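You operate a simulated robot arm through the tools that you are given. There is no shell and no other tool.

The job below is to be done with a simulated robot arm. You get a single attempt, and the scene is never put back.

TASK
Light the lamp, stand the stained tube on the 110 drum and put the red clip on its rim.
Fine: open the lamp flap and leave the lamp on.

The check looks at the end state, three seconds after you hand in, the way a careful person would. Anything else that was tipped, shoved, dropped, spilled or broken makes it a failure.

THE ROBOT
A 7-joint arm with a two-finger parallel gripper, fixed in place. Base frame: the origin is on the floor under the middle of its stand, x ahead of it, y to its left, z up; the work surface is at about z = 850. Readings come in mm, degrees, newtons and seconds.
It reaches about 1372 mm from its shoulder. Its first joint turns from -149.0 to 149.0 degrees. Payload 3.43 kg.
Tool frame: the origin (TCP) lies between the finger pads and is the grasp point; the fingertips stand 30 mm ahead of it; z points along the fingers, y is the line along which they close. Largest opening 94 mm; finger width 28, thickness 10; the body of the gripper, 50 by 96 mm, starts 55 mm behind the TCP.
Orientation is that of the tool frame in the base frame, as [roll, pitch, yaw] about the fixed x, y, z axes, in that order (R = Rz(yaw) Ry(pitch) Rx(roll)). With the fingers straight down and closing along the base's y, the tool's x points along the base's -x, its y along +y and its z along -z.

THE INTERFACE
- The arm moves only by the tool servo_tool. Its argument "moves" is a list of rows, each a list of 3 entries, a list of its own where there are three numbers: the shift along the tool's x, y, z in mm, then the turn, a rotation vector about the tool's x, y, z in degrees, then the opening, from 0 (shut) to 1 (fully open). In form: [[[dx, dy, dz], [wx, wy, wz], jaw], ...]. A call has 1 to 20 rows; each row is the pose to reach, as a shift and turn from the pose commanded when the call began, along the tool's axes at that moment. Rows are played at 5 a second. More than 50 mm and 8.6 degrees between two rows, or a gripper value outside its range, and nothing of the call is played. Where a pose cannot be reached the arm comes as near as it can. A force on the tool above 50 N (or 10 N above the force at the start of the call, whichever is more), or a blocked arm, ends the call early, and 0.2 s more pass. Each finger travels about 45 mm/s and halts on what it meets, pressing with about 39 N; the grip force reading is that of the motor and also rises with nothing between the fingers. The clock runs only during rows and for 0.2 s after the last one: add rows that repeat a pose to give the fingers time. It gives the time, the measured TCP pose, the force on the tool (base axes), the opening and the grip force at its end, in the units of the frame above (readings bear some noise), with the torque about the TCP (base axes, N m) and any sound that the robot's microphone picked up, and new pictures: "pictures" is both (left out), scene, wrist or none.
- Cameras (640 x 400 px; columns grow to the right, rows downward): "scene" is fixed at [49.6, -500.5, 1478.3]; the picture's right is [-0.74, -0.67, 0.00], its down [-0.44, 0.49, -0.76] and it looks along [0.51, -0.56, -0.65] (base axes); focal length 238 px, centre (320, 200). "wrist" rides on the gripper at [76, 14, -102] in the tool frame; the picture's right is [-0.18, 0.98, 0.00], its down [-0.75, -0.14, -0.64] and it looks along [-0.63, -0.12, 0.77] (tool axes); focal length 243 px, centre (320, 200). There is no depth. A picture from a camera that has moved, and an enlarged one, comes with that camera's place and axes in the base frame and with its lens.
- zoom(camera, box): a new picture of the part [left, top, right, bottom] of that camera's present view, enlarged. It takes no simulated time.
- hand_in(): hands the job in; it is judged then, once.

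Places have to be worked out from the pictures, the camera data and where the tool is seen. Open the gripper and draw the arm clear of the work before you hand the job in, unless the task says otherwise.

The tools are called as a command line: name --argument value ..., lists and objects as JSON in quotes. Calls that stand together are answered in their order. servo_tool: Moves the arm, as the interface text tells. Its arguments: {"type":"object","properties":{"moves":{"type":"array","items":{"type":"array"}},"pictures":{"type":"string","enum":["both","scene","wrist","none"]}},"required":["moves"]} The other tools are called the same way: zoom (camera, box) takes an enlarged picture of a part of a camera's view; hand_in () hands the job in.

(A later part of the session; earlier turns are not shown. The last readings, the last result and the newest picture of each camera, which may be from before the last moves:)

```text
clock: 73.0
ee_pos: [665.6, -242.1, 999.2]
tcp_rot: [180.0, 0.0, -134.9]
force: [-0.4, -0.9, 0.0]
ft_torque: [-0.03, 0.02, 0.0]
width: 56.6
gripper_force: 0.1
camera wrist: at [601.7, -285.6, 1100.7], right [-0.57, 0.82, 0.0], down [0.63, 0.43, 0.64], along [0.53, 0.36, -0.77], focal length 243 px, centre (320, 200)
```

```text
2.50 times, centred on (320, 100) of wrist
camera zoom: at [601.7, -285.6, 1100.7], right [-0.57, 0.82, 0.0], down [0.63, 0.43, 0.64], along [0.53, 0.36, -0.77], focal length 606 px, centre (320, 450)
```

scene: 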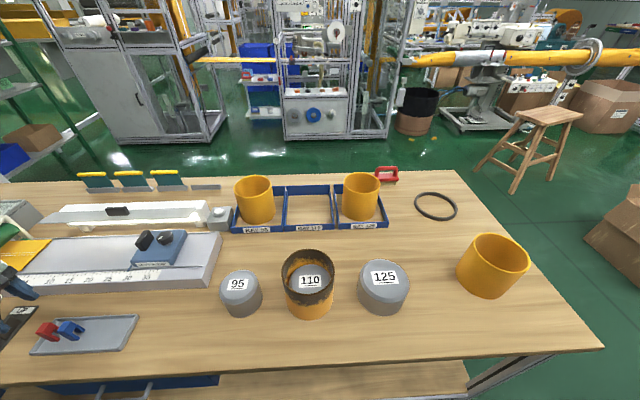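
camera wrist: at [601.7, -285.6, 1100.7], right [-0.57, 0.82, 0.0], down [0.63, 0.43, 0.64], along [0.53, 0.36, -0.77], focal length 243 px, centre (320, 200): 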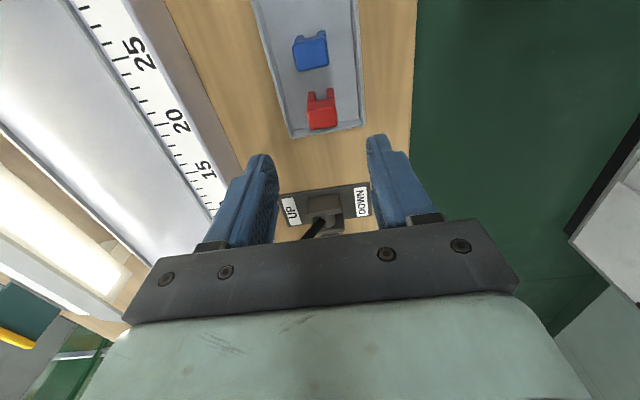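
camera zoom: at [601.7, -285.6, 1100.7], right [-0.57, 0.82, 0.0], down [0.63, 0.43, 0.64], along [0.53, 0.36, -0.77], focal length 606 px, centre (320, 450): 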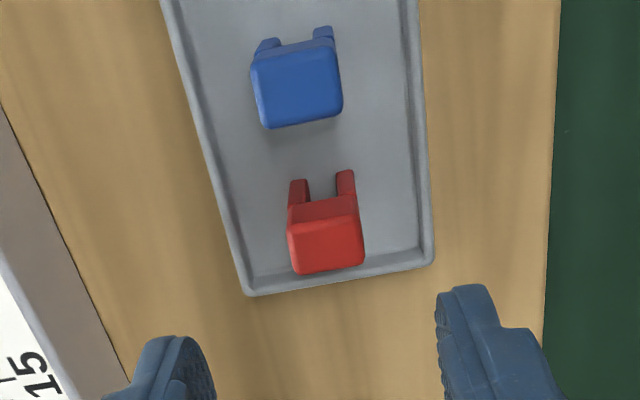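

The red clip lies 2.6 mm to the fingers' right. I correct that and lower to just above it.

servo_tool --moves '[[[-0.7, 2.6, 25], [0, 0, 0], 0.6], [[-0.7, 2.6, 45], [0, 0, 0], 0.6], [[-0.7, 2.6, 60], [0, 0, 0], 0.6], [[-0.7, 2.6, 60], [0, 0, 0], 0.6]]' --pictures "both"

zoom --camera "wrist" --box '[220, 60, 420, 220]'

```text
clock: 74.0
ee_pos: [665.6, -240.0, 939.4]
tcp_rot: [179.9, 0.0, -135.0]
force: [0.5, -0.6, -0.1]
ft_torque: [0.04, 0.0, 0.01]
width: 56.7
gripper_force: 0.0
camera wrist: at [600.5, -283.2, 1040.7], right [-0.57, 0.82, 0.0], down [0.63, 0.43, 0.64], along [0.53, 0.36, -0.77], focal length 243 px, centre (320, 200)
```

scene: 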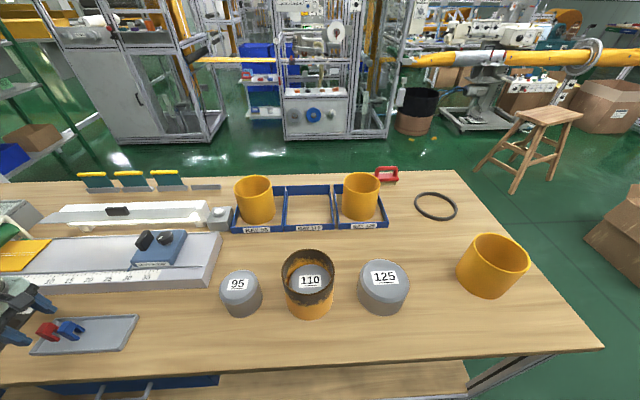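
wrist: 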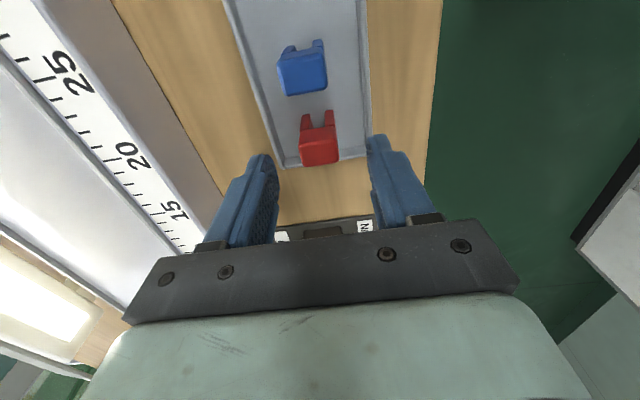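

```text
2.50 times, centred on (320, 140) of wrist
camera zoom: at [600.5, -283.2, 1040.7], right [-0.57, 0.82, 0.0], down [0.63, 0.43, 0.64], along [0.53, 0.36, -0.77], focal length 606 px, centre (320, 350)
```

zoom: 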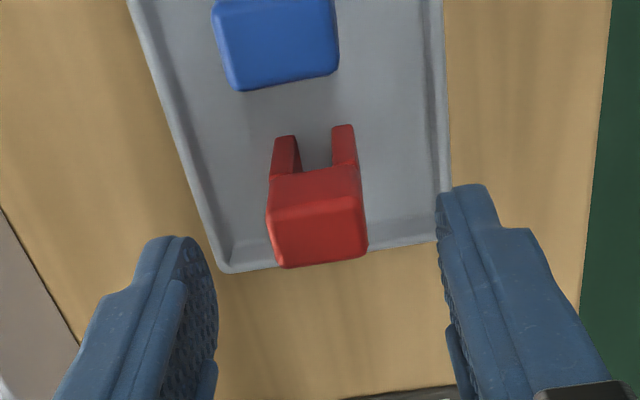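

The clip is centred between the fingers and square to them. I lower 48 mm around its head.

servo_tool --moves '[[[0.5, 0, 18], [0, 0, 0], 0.6], [[0.5, 0, 36], [0, 0, 0], 0.6], [[0.5, 0, 48], [0, 0, 0], 0.6], [[0.5, 0, 48], [0, 0, 0], 0.6]]' --pictures "both"

zoom --camera "wrist" --box '[220, 80, 420, 240]'

zoom --camera "scene" --box '[0, 280, 140, 370]'

```text
clock: 74.9
ee_pos: [664.1, -241.7, 897.1]
tcp_rot: [-179.9, 0.0, -135.0]
force: [-4.2, -1.3, 23.4]
ft_torque: [0.57, 0.73, 0.12]
width: 57.6
gripper_force: 1.0
stopped in row 4: the force on the tool passed its limit at 62 N (the readings are from after the stop); the commanded pose is now the measured one
camera wrist: at [600.4, -284.4, 997.5], right [-0.57, 0.82, 0.0], down [0.63, 0.43, 0.64], along [0.53, 0.36, -0.77], focal length 243 px, centre (320, 200)
```

scene: 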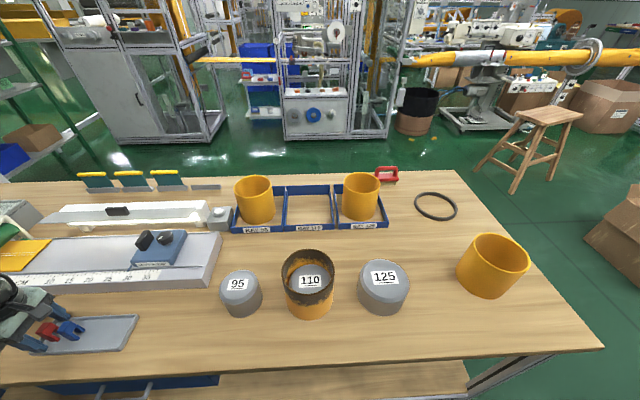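
wrist: 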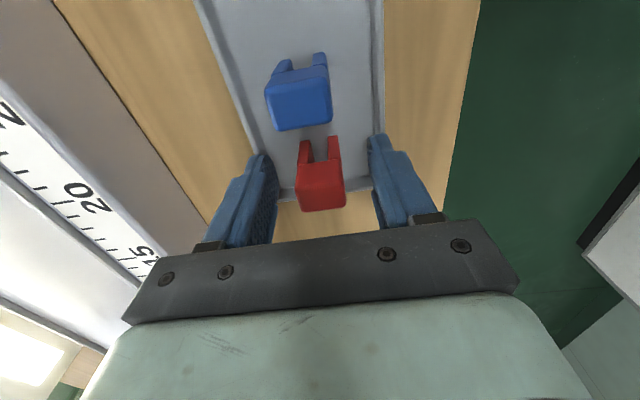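

```text
2.50 times, centred on (320, 160) of wrist
camera zoom: at [600.4, -284.4, 997.5], right [-0.57, 0.82, 0.0], down [0.63, 0.43, 0.64], along [0.53, 0.36, -0.77], focal length 606 px, centre (320, 300)
```

zoom: 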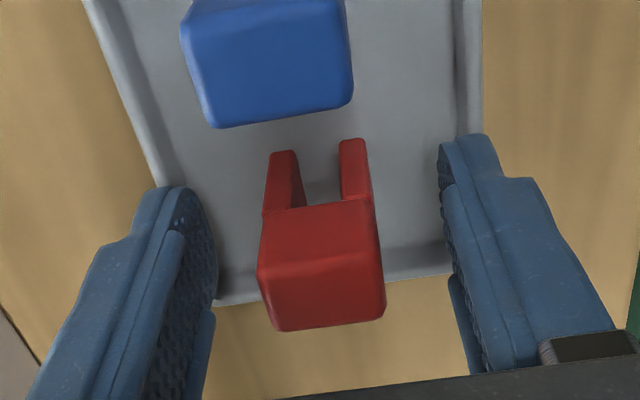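

```text
4.44 times, centred on (70, 325) of scene
camera zoom: at [49.6, -500.5, 1478.3], right [-0.74, -0.67, 0.0], down [-0.44, 0.49, -0.76], along [0.51, -0.56, -0.65], focal length 1060 px, centre (1431, -356)
```

zoom: 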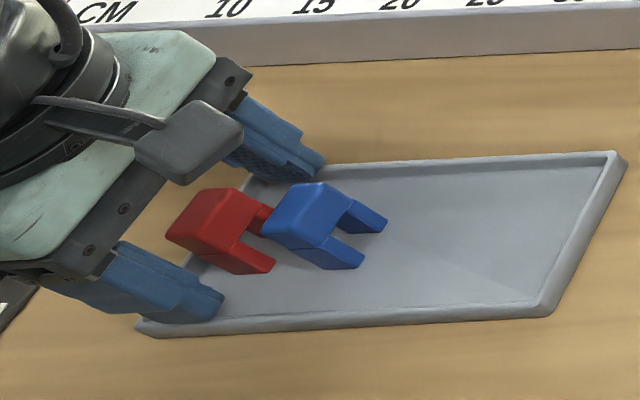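

The open fingertips landed on the tray's rim (force stop at 62 N, straight down; tray and clips look unmoved). I rise 12 mm, narrow the jaws to 38 mm so they fit inside the tray, and then lower again.

servo_tool --moves '[[[0, 0, -6], [0, 0, 0], 0.6], [[0, 0, -12], [0, 0, 0], 0.5], [[0, 0, -12], [0, 0, 0], 0.4], [[0, 0, -12], [0, 0, 0], 0.4], [[0, 0, -12], [0, 0, 0], 0.4]]' --pictures "both"

zoom --camera "wrist" --box '[220, 80, 420, 240]'

zoom --camera "scene" --box '[0, 280, 140, 370]'

```text
clock: 76.1
ee_pos: [666.4, -242.1, 907.1]
tcp_rot: [-179.8, 0.2, -135.0]
force: [-0.2, -0.5, 0.1]
ft_torque: [-0.01, 0.01, 0.03]
width: 37.5
gripper_force: 0.1
camera wrist: at [600.9, -284.2, 1008.4], right [-0.57, 0.82, 0.0], down [0.63, 0.43, 0.64], along [0.53, 0.36, -0.77], focal length 243 px, centre (320, 200)
```

scene: 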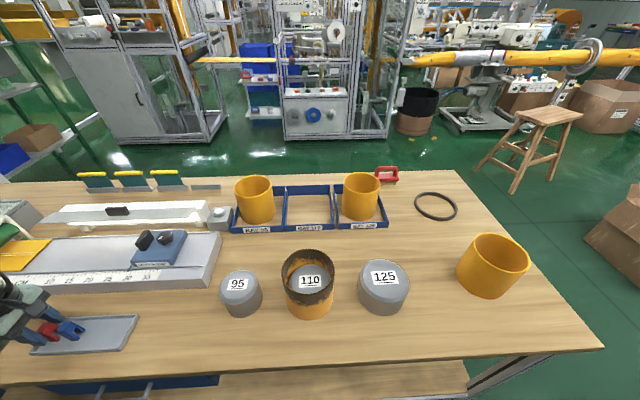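
wrist: 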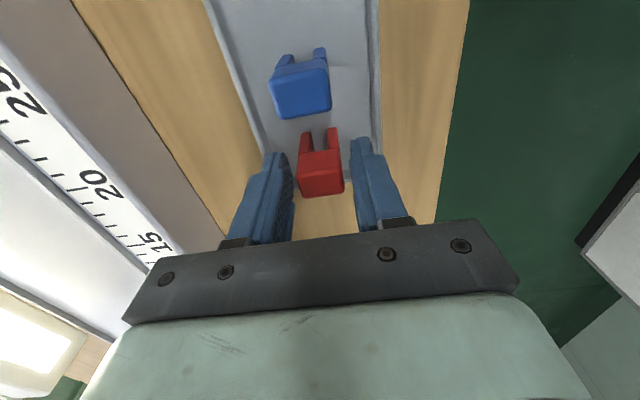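

```text
2.50 times, centred on (320, 160) of wrist
camera zoom: at [600.9, -284.2, 1008.4], right [-0.57, 0.82, 0.0], down [0.63, 0.43, 0.64], along [0.53, 0.36, -0.77], focal length 606 px, centre (320, 300)
```

zoom: 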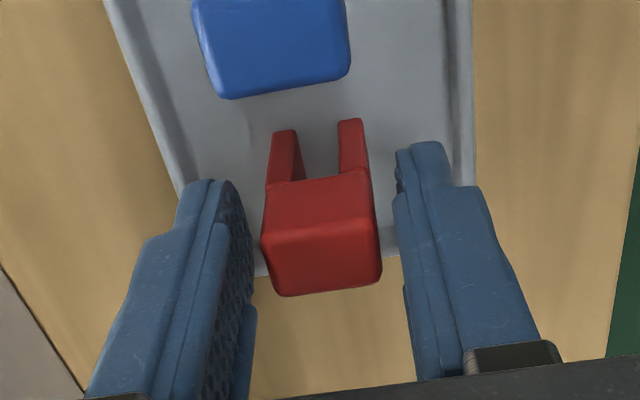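

```text
4.44 times, centred on (70, 325) of scene
camera zoom: at [49.6, -500.5, 1478.3], right [-0.74, -0.67, 0.0], down [-0.44, 0.49, -0.76], along [0.51, -0.56, -0.65], focal length 1060 px, centre (1431, -356)
```

zoom: 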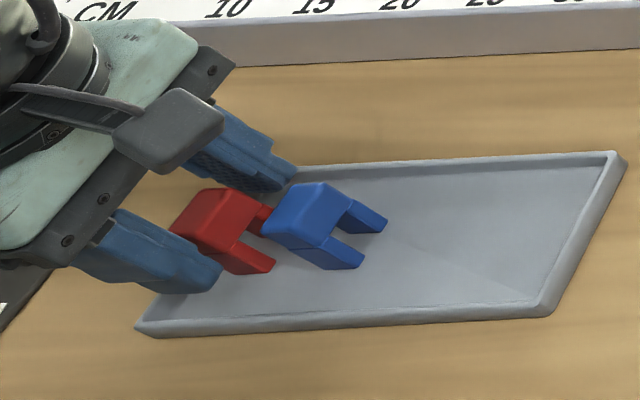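

The tray and clips are unmoved. With the jaws at 38 mm I lower 14 mm and close on the red clip's head.

servo_tool --moves '[[[0, 0, 7], [0, 0, 0], 0.4], [[0, 0, 14], [0, 0, 0], 0.4], [[0, 0, 14], [0, 0, 0], 0.4]]' --pictures "none"

servo_tool --moves '[[[0, 0, 0], [0, 0, 0], 0.3], [[0, 0, 0], [0, 0, 0], 0.2], [[0, 0, 0], [0, 0, 0], 0.1], [[0, 0, 0], [0, 0, 0], 0.1]]' --pictures "both"

zoom --camera "wrist" --box '[220, 80, 420, 240]'

```text
clock: 76.9
ee_pos: [665.1, -240.6, 892.7]
tcp_rot: [-179.9, 0.0, -135.0]
force: [-0.3, -0.7, 0.1]
ft_torque: [0.01, 0.02, 0.0]
width: 37.6
gripper_force: 0.2
```

```text
clock: 77.9
ee_pos: [665.2, -240.2, 893.2]
tcp_rot: [-180.0, 0.1, -135.0]
force: [0.0, -0.1, -0.4]
ft_torque: [0.01, 0.0, 0.0]
width: 25.0
gripper_force: 38.9
camera wrist: at [601.5, -284.0, 994.1], right [-0.57, 0.82, 0.0], down [0.63, 0.43, 0.64], along [0.53, 0.36, -0.77], focal length 243 px, centre (320, 200)
```

scene: 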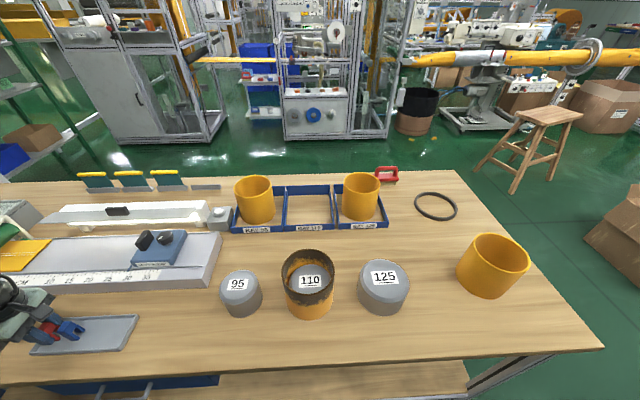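
wrist: 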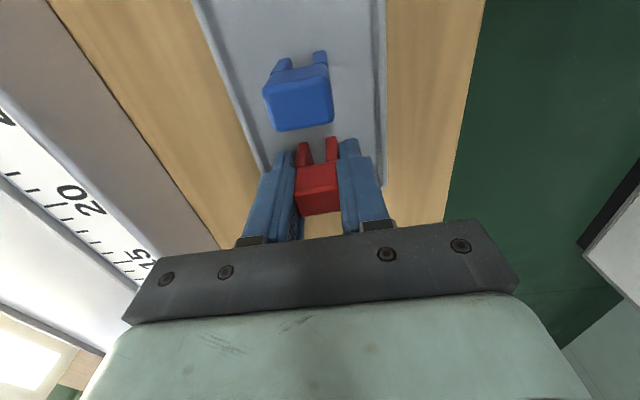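

```text
2.50 times, centred on (320, 160) of wrist
camera zoom: at [601.5, -284.0, 994.1], right [-0.57, 0.82, 0.0], down [0.63, 0.43, 0.64], along [0.53, 0.36, -0.77], focal length 606 px, centre (320, 300)
```

zoom: 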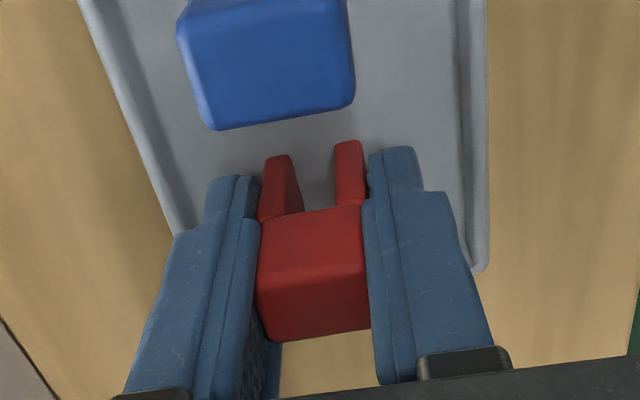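

The red clip is held at 25 mm. I lift it straight up and check.

servo_tool --moves '[[[0, 0, -5], [0, 0, 0], 0.1], [[0, 0, -15], [0, 0, 0], 0.1], [[0, 0, -35], [0, 0, 0], 0.1], [[0, 0, -70], [0, 0, 0], 0.1], [[0, 0, -110], [0, 0, 0], 0.1], [[0, 0, -110], [0, 0, 0], 0.1]]' --pictures "both"

zoom --camera "wrist" --box '[220, 40, 420, 240]'

```text
clock: 79.3
ee_pos: [665.6, -239.2, 1006.9]
tcp_rot: [-179.9, -0.1, -135.0]
force: [0.8, -0.1, -0.8]
ft_torque: [-0.02, -0.01, -0.02]
width: 24.8
gripper_force: 39.3
camera wrist: at [601.2, -283.2, 1106.7], right [-0.57, 0.82, 0.0], down [0.63, 0.43, 0.64], along [0.53, 0.36, -0.77], focal length 243 px, centre (320, 200)
```

scene: 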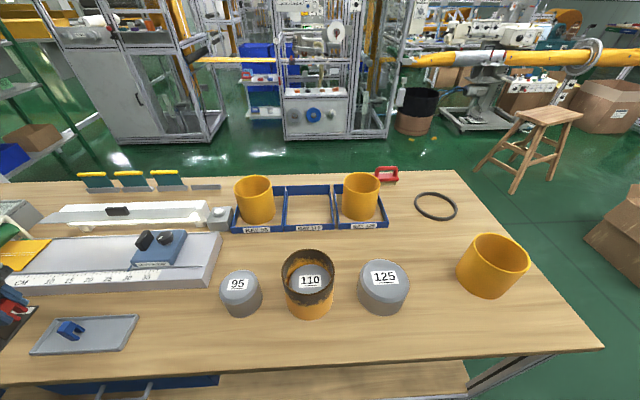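
wrist: 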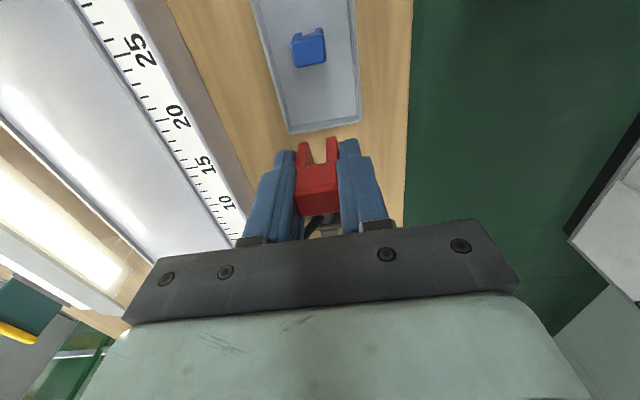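

```text
2.00 times, centred on (320, 140) of wrist
camera zoom: at [601.2, -283.2, 1106.7], right [-0.57, 0.82, 0.0], down [0.63, 0.43, 0.64], along [0.53, 0.36, -0.77], focal length 485 px, centre (320, 320)
```

zoom: 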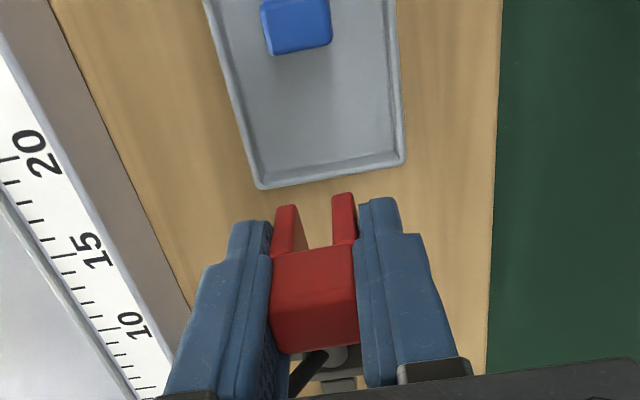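

The clip is held firmly. I rise and carry it along the outer path to above the far side of the stained tube's rim.

servo_tool --moves '[[[0, -15, -40], [0, 0, 0], 0.1], [[0, -40, -80], [0, 0, 0], 0.1], [[0, -70, -115], [0, 0, 0], 0.1], [[0, -110, -133], [0, 0, 0], 0.1], [[20, -145, -133], [0, 0, 0], 0.1], [[60, -160, -133], [0, 0, 0], 0.1], [[105, -160, -133], [0, 0, 0], 0.1], [[150, -160, -133], [0, 0, 0], 0.1], [[195, -160, -133], [0, 0, 0], 0.1], [[240, -160, -133], [0, 0, 0], 0.1], [[285, -160, -133], [0, 0, 0], 0.1], [[330, -160, -133], [0, 0, 0], 0.1], [[375, -160, -133], [0, 0, 0], 0.1], [[420, -160, -133], [0, 0, 0], 0.1], [[465, -160, -133], [0, 0, 0], 0.1], [[510, -160, -133], [0, 0, 0], 0.1], [[555, -155, -133], [0, 0, 0], 0.1], [[592, -142, -133], [0, 0, 0], 0.1], [[611, -132, -133], [0, 0, 0], 0.1], [[611, -132, -133], [0, 0, 0], 0.1]]' --pictures "both"

```text
clock: 83.5
ee_pos: [325.0, -768.7, 1134.8]
tcp_rot: [-180.0, 0.1, -134.9]
force: [0.0, 0.0, 0.5]
ft_torque: [-0.01, 0.01, -0.03]
width: 23.8
gripper_force: 38.9
camera wrist: at [260.9, -811.1, 1236.5], right [-0.57, 0.82, 0.0], down [0.63, 0.43, 0.64], along [0.53, 0.36, -0.77], focal length 243 px, centre (320, 200)
```

scene: 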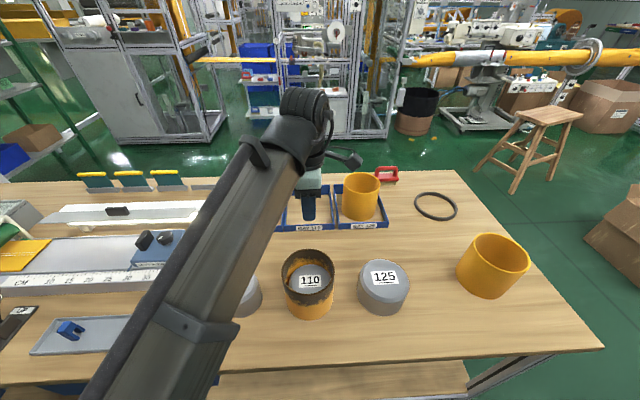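
wrist: 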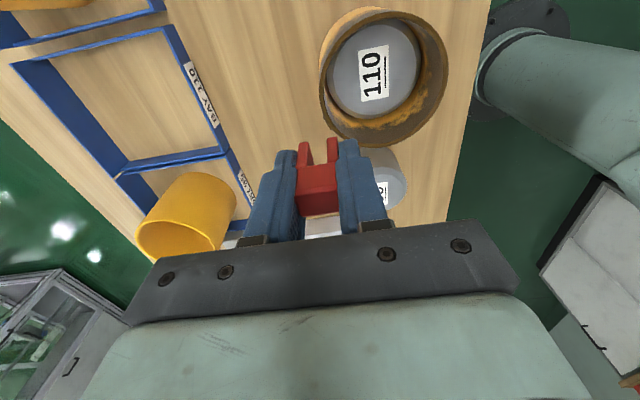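

I enlarge the wrist view to check the clip in the jaws and to locate the tube's rim from here.

zoom --camera "wrist" --box '[230, 110, 430, 250]'

zoom --camera "wrist" --box '[300, 0, 470, 160]'

zoom --camera "scene" --box '[270, 150, 370, 250]'

```text
2.86 times, centred on (330, 180) of wrist
camera zoom: at [260.9, -811.1, 1236.5], right [-0.57, 0.82, 0.0], down [0.63, 0.43, 0.64], along [0.53, 0.36, -0.77], focal length 693 px, centre (291, 257)
```

zoom: 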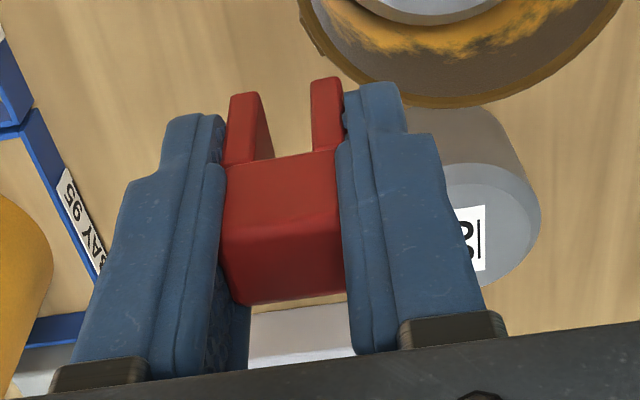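

```text
2.50 times, centred on (385, 80) of wrist
camera zoom: at [260.9, -811.1, 1236.5], right [-0.57, 0.82, 0.0], down [0.63, 0.43, 0.64], along [0.53, 0.36, -0.77], focal length 606 px, centre (158, 500)
```

zoom: 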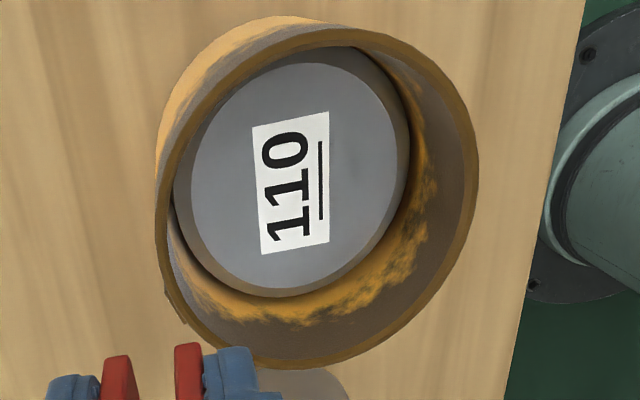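

```text
4.00 times, centred on (320, 200) of scene
camera zoom: at [49.6, -500.5, 1478.3], right [-0.74, -0.67, 0.0], down [-0.44, 0.49, -0.76], along [0.51, -0.56, -0.65], focal length 954 px, centre (320, 200)
```

zoom: 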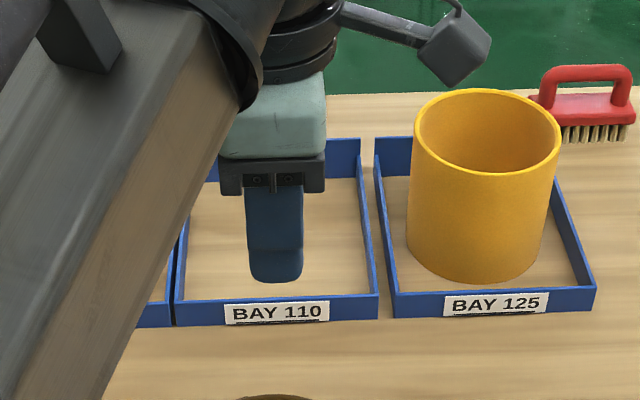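

There is a small bump on the tube's outer wall at the far side; I zoom in on it to see what it is.

zoom --camera "wrist" --box '[310, 70, 370, 140]'

zoom --camera "scene" --box '[275, 235, 345, 325]'

```text
5.71 times, centred on (340, 105) of wrist
camera zoom: at [260.9, -811.1, 1236.5], right [-0.57, 0.82, 0.0], down [0.63, 0.43, 0.64], along [0.53, 0.36, -0.77], focal length 1386 px, centre (206, 743)
```

zoom: 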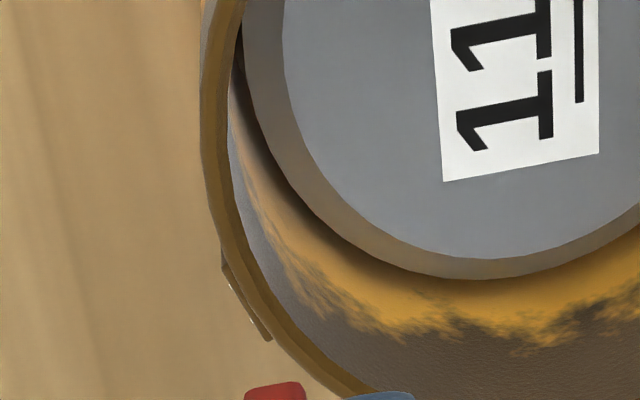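

```text
4.44 times, centred on (310, 280) of scene
camera zoom: at [49.6, -500.5, 1478.3], right [-0.74, -0.67, 0.0], down [-0.44, 0.49, -0.76], along [0.51, -0.56, -0.65], focal length 1060 px, centre (364, -156)
```

zoom: 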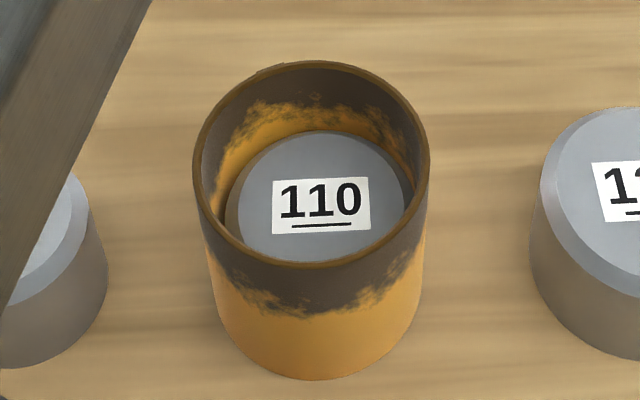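

It is a thin plate fixed to the tube's wall well aside of my spot. I fit the tube's rim at centre bench (-306.8, 710.3), so the far wall is at about 771; I shift and lower until the clip's legs are about 20 mm above the rim.

servo_tool --moves '[[[-3, 2, 30], [0, 0, 0], 0.1], [[-6.9, 3.7, 60], [0, 0, 0], 0.1], [[-6.9, 3.7, 85], [0, 0, 0], 0.1], [[-6.9, 3.7, 95], [0, 0, 0], 0.1], [[-6.9, 3.7, 95], [0, 0, 0], 0.1]]' --pictures "both"

zoom --camera "wrist" --box '[250, 80, 390, 200]'

zoom --camera "scene" --box '[275, 195, 345, 285]'

```text
clock: 84.7
ee_pos: [328.2, -759.1, 1040.2]
tcp_rot: [-179.9, 0.2, -135.0]
force: [-0.8, 0.3, -0.2]
ft_torque: [0.0, 0.04, 0.0]
width: 24.2
gripper_force: 39.3
camera wrist: at [264.3, -802.5, 1142.2], right [-0.57, 0.82, 0.0], down [0.63, 0.43, 0.64], along [0.53, 0.36, -0.77], focal length 243 px, centre (320, 200)
```

scene: 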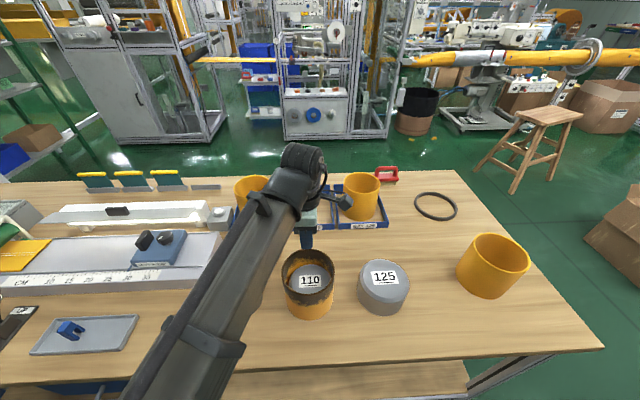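
wrist: 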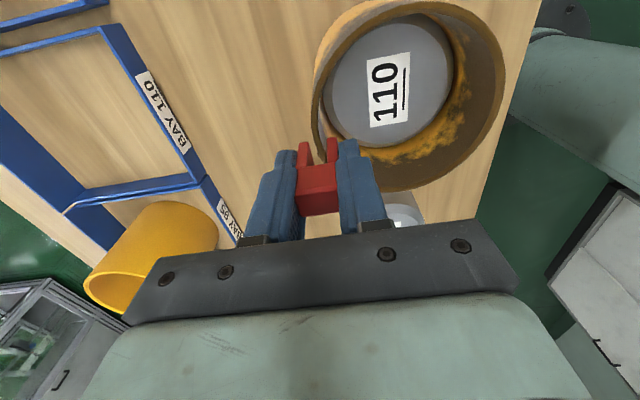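

```text
3.33 times, centred on (320, 140) of wrist
camera zoom: at [264.3, -802.5, 1142.2], right [-0.57, 0.82, 0.0], down [0.63, 0.43, 0.64], along [0.53, 0.36, -0.77], focal length 809 px, centre (320, 400)
```

zoom: 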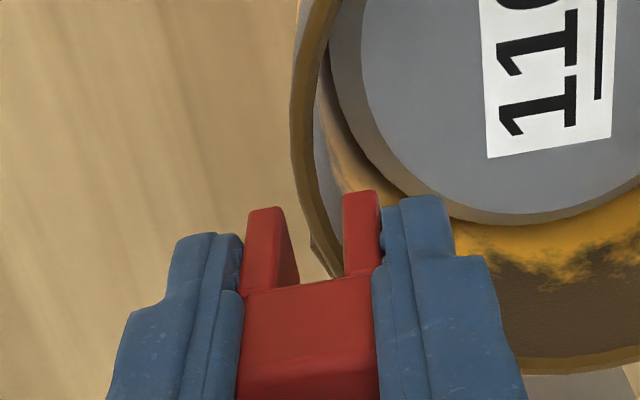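

```text
4.44 times, centred on (310, 240) of scene
camera zoom: at [49.6, -500.5, 1478.3], right [-0.74, -0.67, 0.0], down [-0.44, 0.49, -0.76], along [0.51, -0.56, -0.65], focal length 1060 px, centre (364, 22)
```

zoom: 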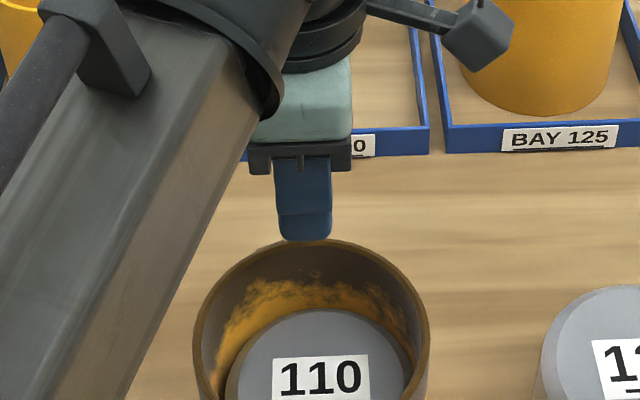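

The rim appears right under the gap between the legs. I zoom in closer to verify before lowering.

zoom --camera "wrist" --box '[290, 100, 350, 170]'

```text
5.71 times, centred on (320, 135) of wrist
camera zoom: at [264.3, -802.5, 1142.2], right [-0.57, 0.82, 0.0], down [0.63, 0.43, 0.64], along [0.53, 0.36, -0.77], focal length 1386 px, centre (320, 571)
```

zoom: 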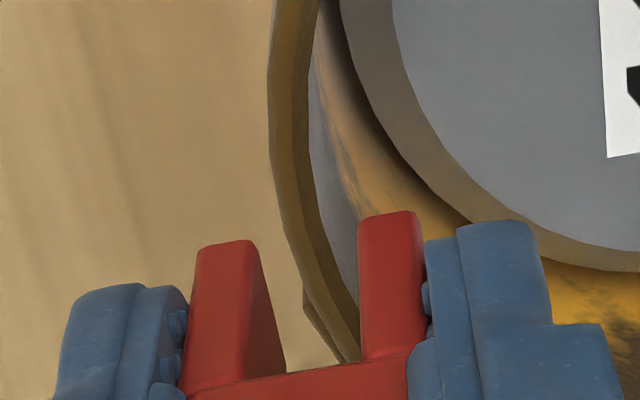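

Working it through in the tool frame, the rim wall lies 2.3 mm from the TCP axis while the gap is centred, so I shift 2.5 mm and lower 30 mm so the legs straddle the rim, watching the force.

servo_tool --moves '[[[0, -2.5, 0], [0, 0, 0], 0.1], [[0, -2.5, 10], [0, 0, 0], 0.1], [[0, -2.5, 16], [0, 0, 0], 0.1], [[0, -2.5, 16], [0, 0, 0], 0.1]]' --pictures "wrist"

zoom --camera "wrist" --box '[290, 100, 350, 170]'

```text
clock: 85.7
ee_pos: [329.2, -761.6, 1023.0]
tcp_rot: [-179.9, 0.1, -135.0]
force: [0.0, 0.7, -0.5]
ft_torque: [0.01, 0.0, 0.0]
width: 23.8
gripper_force: 38.7
camera wrist: at [266.6, -804.3, 1125.3], right [-0.57, 0.82, 0.0], down [0.63, 0.43, 0.64], along [0.53, 0.36, -0.77], focal length 243 px, centre (320, 200)
```

wrist: 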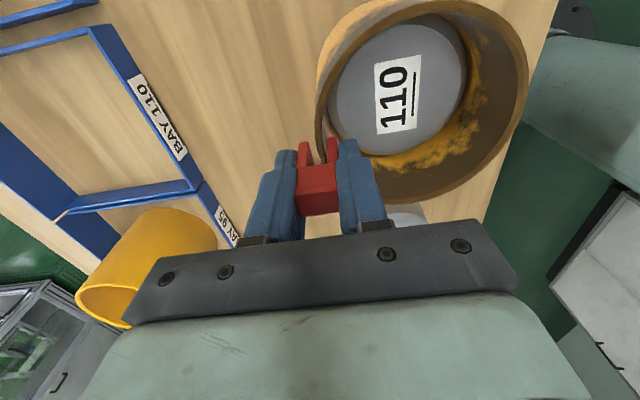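

```text
5.71 times, centred on (320, 135) of wrist
camera zoom: at [266.6, -804.3, 1125.3], right [-0.57, 0.82, 0.0], down [0.63, 0.43, 0.64], along [0.53, 0.36, -0.77], focal length 1386 px, centre (320, 571)
```

zoom: 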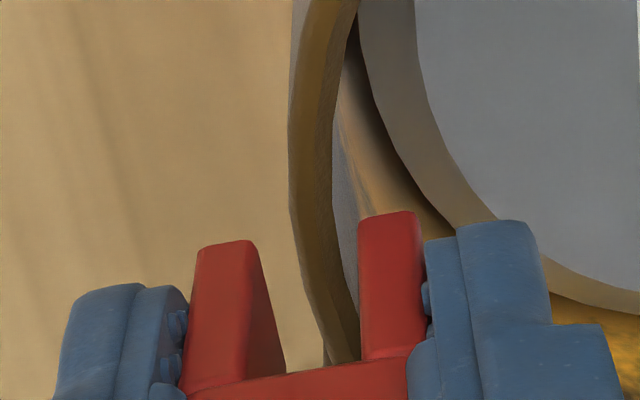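

The rim sits centrally in the gap (within half a millimetre). I lower 26 mm.

servo_tool --moves '[[[0, 0, 6], [0, 0, 0], 0.1], [[0, 0, 12], [0, 0, 0], 0.1], [[0, 0, 18], [0, 0, 0], 0.1], [[0, 0, 24], [0, 0, 0], 0.1], [[0, 0, 26], [0, 0, 0], 0.1], [[0, 0, 26], [0, 0, 0], 0.1]]' --pictures "both"

zoom --camera "wrist" --box '[270, 90, 370, 210]'

zoom --camera "scene" --box '[275, 210, 345, 300]'

```text
clock: 87.1
ee_pos: [330.0, -760.8, 998.7]
tcp_rot: [-179.9, 0.0, -135.0]
force: [0.7, 0.4, -0.2]
ft_torque: [0.01, 0.02, -0.01]
width: 23.9
gripper_force: 39.1
camera wrist: at [266.3, -804.0, 1099.5], right [-0.57, 0.82, 0.0], down [0.63, 0.43, 0.64], along [0.53, 0.36, -0.77], focal length 243 px, centre (320, 200)
```

scene: 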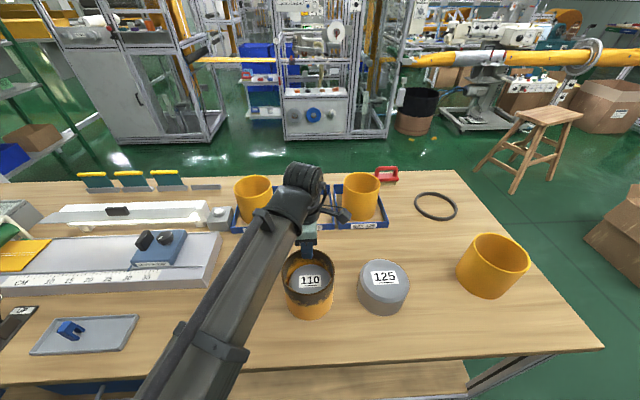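
wrist: 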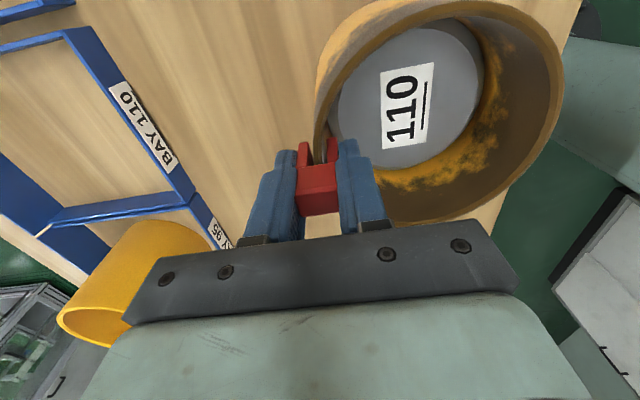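

```text
3.33 times, centred on (320, 150) of wrist
camera zoom: at [266.3, -804.0, 1099.5], right [-0.57, 0.82, 0.0], down [0.63, 0.43, 0.64], along [0.53, 0.36, -0.77], focal length 809 px, centre (320, 367)
```

zoom: 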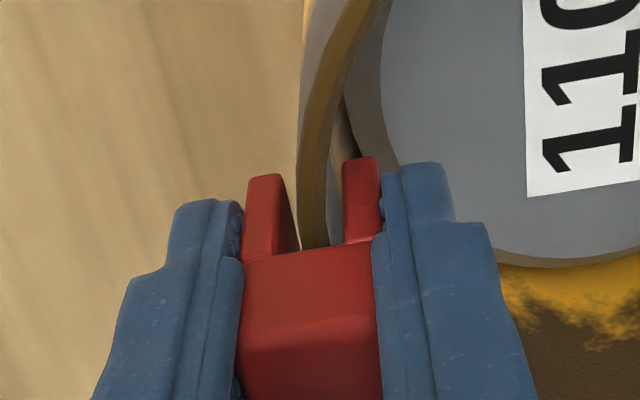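

```text
4.44 times, centred on (310, 255) of scene
camera zoom: at [49.6, -500.5, 1478.3], right [-0.74, -0.67, 0.0], down [-0.44, 0.49, -0.76], along [0.51, -0.56, -0.65], focal length 1060 px, centre (364, -44)
```

zoom: 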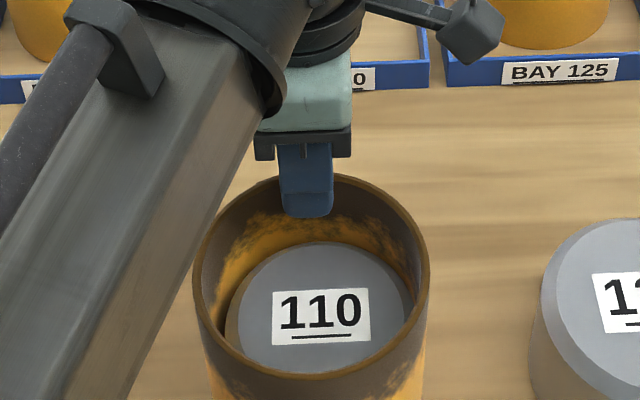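

The rim runs between the legs. I lower on, gently, to seat the head on the rim.

servo_tool --moves '[[[0, 0, 3], [0, 0, 0], 0.1], [[0, 0, 6], [0, 0, 0], 0.1], [[0, 0, 8], [0, 0, 0], 0.1], [[0, 0, 8], [0, 0, 0], 0.1]]' --pictures "wrist"

zoom --camera "wrist" --box '[290, 110, 350, 180]'

```text
clock: 88.1
ee_pos: [331.1, -761.6, 990.6]
tcp_rot: [-179.9, 0.0, -135.1]
force: [-0.3, -0.1, 4.1]
ft_torque: [-0.02, 0.02, 0.02]
width: 23.9
gripper_force: 38.8
camera wrist: at [266.5, -804.1, 1092.0], right [-0.57, 0.82, 0.0], down [0.63, 0.43, 0.64], along [0.53, 0.36, -0.77], focal length 243 px, centre (320, 200)
```

wrist: 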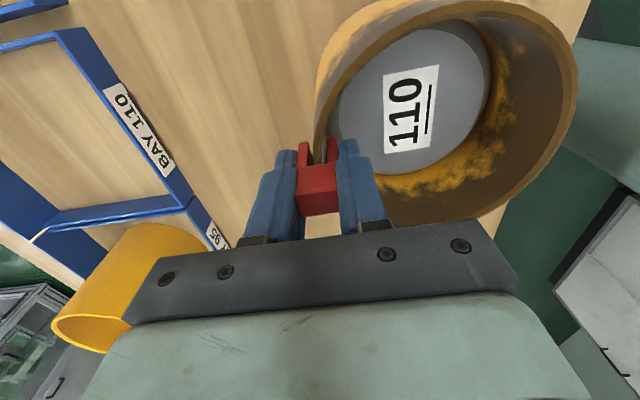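

```text
5.71 times, centred on (320, 145) of wrist
camera zoom: at [266.5, -804.1, 1092.0], right [-0.57, 0.82, 0.0], down [0.63, 0.43, 0.64], along [0.53, 0.36, -0.77], focal length 1386 px, centre (320, 514)
```

zoom: 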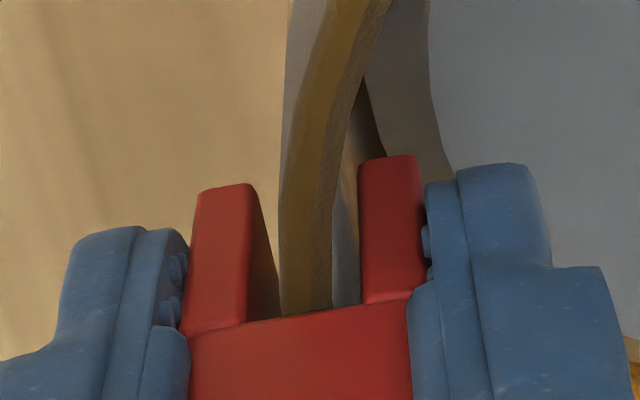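

A 4 N upward push shows the head is seated on the rim. I open the jaws slowly to let the clip go.

servo_tool --moves '[[[0, 0, 0], [0, 0, 0], 0.22], [[0, 0, 0], [0, 0, 0], 0.25], [[0, 0, 0], [0, 0, 0], 0.28], [[0, 0, 0], [0, 0, 0], 0.32], [[0, 0, 0], [0, 0, 0], 0.36], [[0, 0, 0], [0, 0, 0], 0.4], [[0, 0, 0], [0, 0, 0], 0.4]]' --pictures "both"

zoom --camera "wrist" --box '[270, 90, 370, 210]'

```text
clock: 89.7
ee_pos: [330.0, -761.3, 991.4]
tcp_rot: [180.0, 0.1, -135.0]
force: [0.1, 0.1, 0.2]
ft_torque: [0.05, 0.01, -0.01]
width: 37.7
gripper_force: 0.1
camera wrist: at [266.6, -804.2, 1091.7], right [-0.57, 0.82, 0.0], down [0.63, 0.43, 0.64], along [0.53, 0.36, -0.77], focal length 243 px, centre (320, 200)
```

scene: 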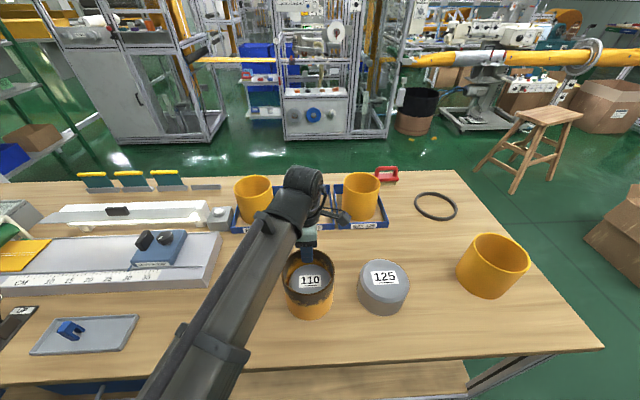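
wrist: 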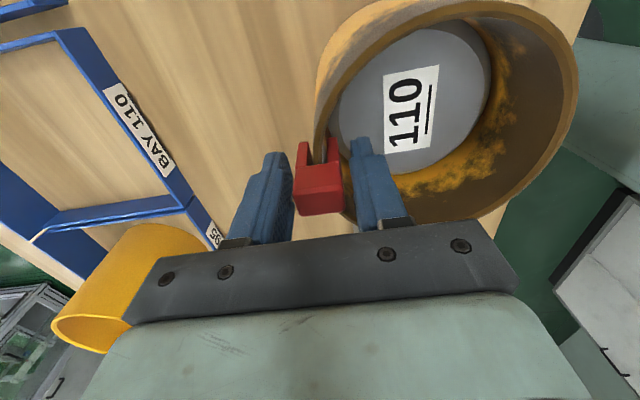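

```text
3.33 times, centred on (320, 150) of wrist
camera zoom: at [266.6, -804.2, 1091.7], right [-0.57, 0.82, 0.0], down [0.63, 0.43, 0.64], along [0.53, 0.36, -0.77], focal length 809 px, centre (320, 367)
```

zoom: 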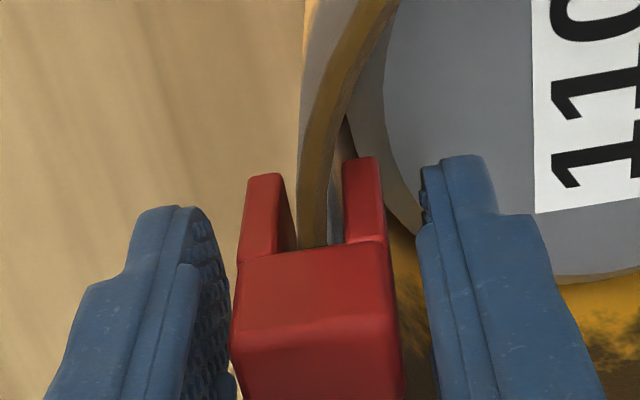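

The clip sits upright on the rim, free of the fingers. I raise the gripper straight up.

servo_tool --moves '[[[0, 0, -5], [0, 0, 0], 0.45], [[0, 0, -15], [0, 0, 0], 0.45], [[0, 0, -35], [0, 0, 0], 0.45], [[0, 0, -65], [0, 0, 0], 0.45], [[0, 0, -105], [0, 0, 0], 0.45], [[0, 0, -145], [0, 0, 0], 0.45], [[0, 0, -145], [0, 0, 0], 0.45]]' --pictures "both"

zoom --camera "wrist" --box '[290, 0, 460, 150]'

zoom --camera "scene" --box '[270, 230, 350, 325]'

```text
clock: 91.3
ee_pos: [331.3, -759.4, 1135.5]
tcp_rot: [-179.9, 0.1, -135.0]
force: [0.2, -0.3, 0.4]
ft_torque: [0.0, 0.03, 0.0]
width: 42.4
gripper_force: 0.0
camera wrist: at [266.9, -803.4, 1237.4], right [-0.57, 0.82, 0.0], down [0.63, 0.43, 0.64], along [0.53, 0.36, -0.77], focal length 243 px, centre (320, 200)
```

scene: 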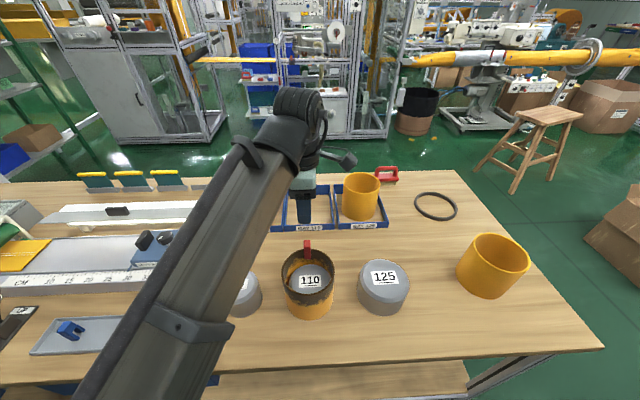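
wrist: 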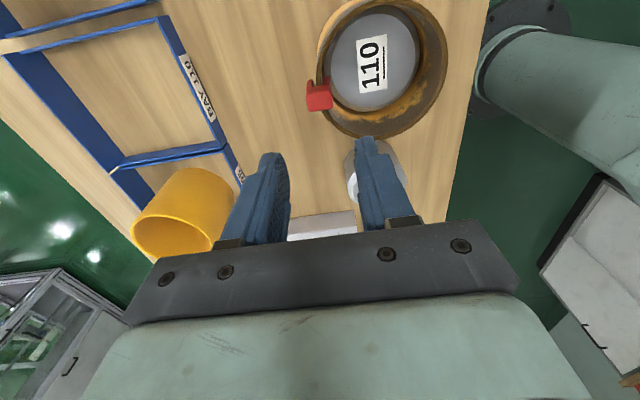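

```text
2.67 times, centred on (375, 75) of wrist
camera zoom: at [266.9, -803.4, 1237.4], right [-0.57, 0.82, 0.0], down [0.63, 0.43, 0.64], along [0.53, 0.36, -0.77], focal length 647 px, centre (173, 533)
```

zoom: 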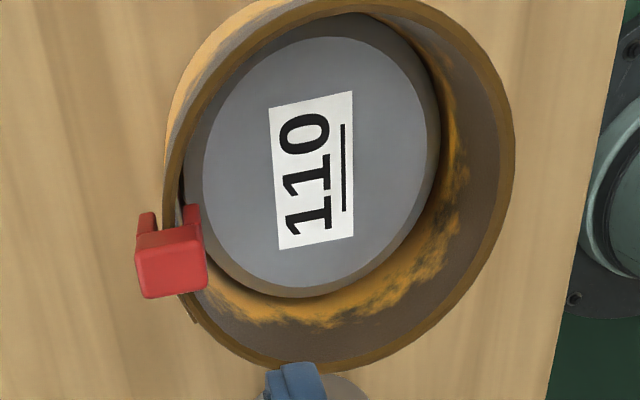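

```text
4.21 times, centred on (310, 278) of scene
camera zoom: at [49.6, -500.5, 1478.3], right [-0.74, -0.67, 0.0], down [-0.44, 0.49, -0.76], along [0.51, -0.56, -0.65], focal length 1004 px, centre (362, -126)
```

zoom: 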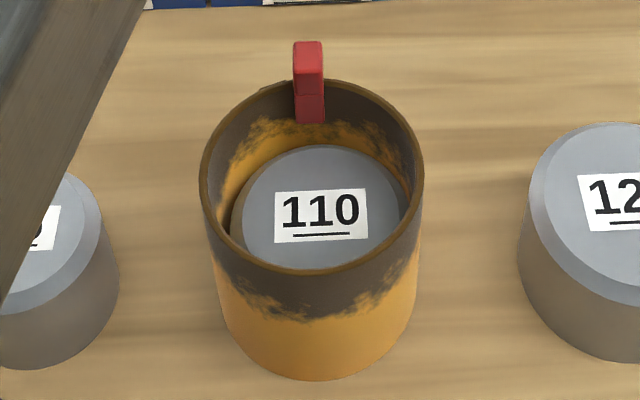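

The red clip hangs on the rim with a leg each side, the tube stands on the 110 drum. I check the lamp, flap and the tray in enlarged scene pictures.

zoom --camera "scene" --box '[20, 180, 230, 290]'

zoom --camera "scene" --box '[20, 290, 160, 370]'

zoom --camera "scene" --box '[340, 150, 560, 310]'

```text
3.05 times, centred on (125, 235) of scene
camera zoom: at [49.6, -500.5, 1478.3], right [-0.74, -0.67, 0.0], down [-0.44, 0.49, -0.76], along [0.51, -0.56, -0.65], focal length 727 px, centre (914, 93)
```

zoom: 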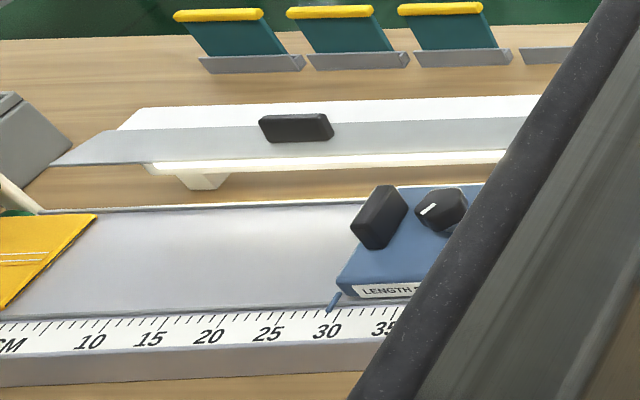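

```text
4.57 times, centred on (90, 330) of scene
camera zoom: at [49.6, -500.5, 1478.3], right [-0.74, -0.67, 0.0], down [-0.44, 0.49, -0.76], along [0.51, -0.56, -0.65], focal length 1090 px, centre (1371, -394)
```

zoom: 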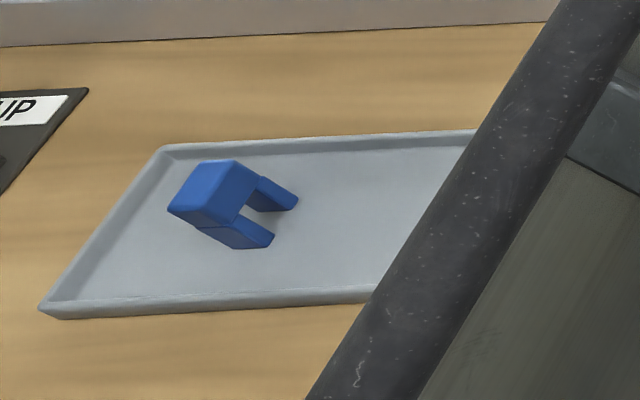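

```text
2.50 times, centred on (450, 230) of scene
camera zoom: at [49.6, -500.5, 1478.3], right [-0.74, -0.67, 0.0], down [-0.44, 0.49, -0.76], along [0.51, -0.56, -0.65], focal length 596 px, centre (-5, 125)
```

zoom: 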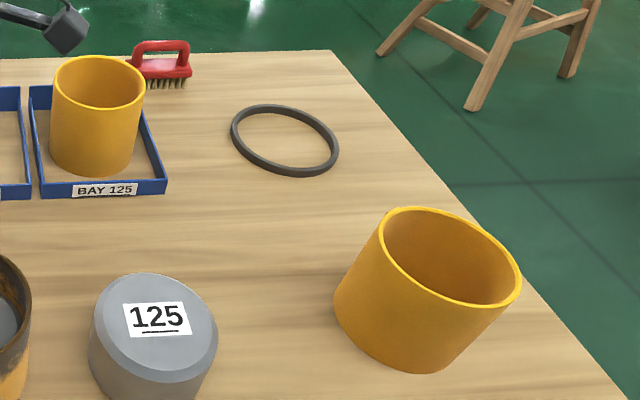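

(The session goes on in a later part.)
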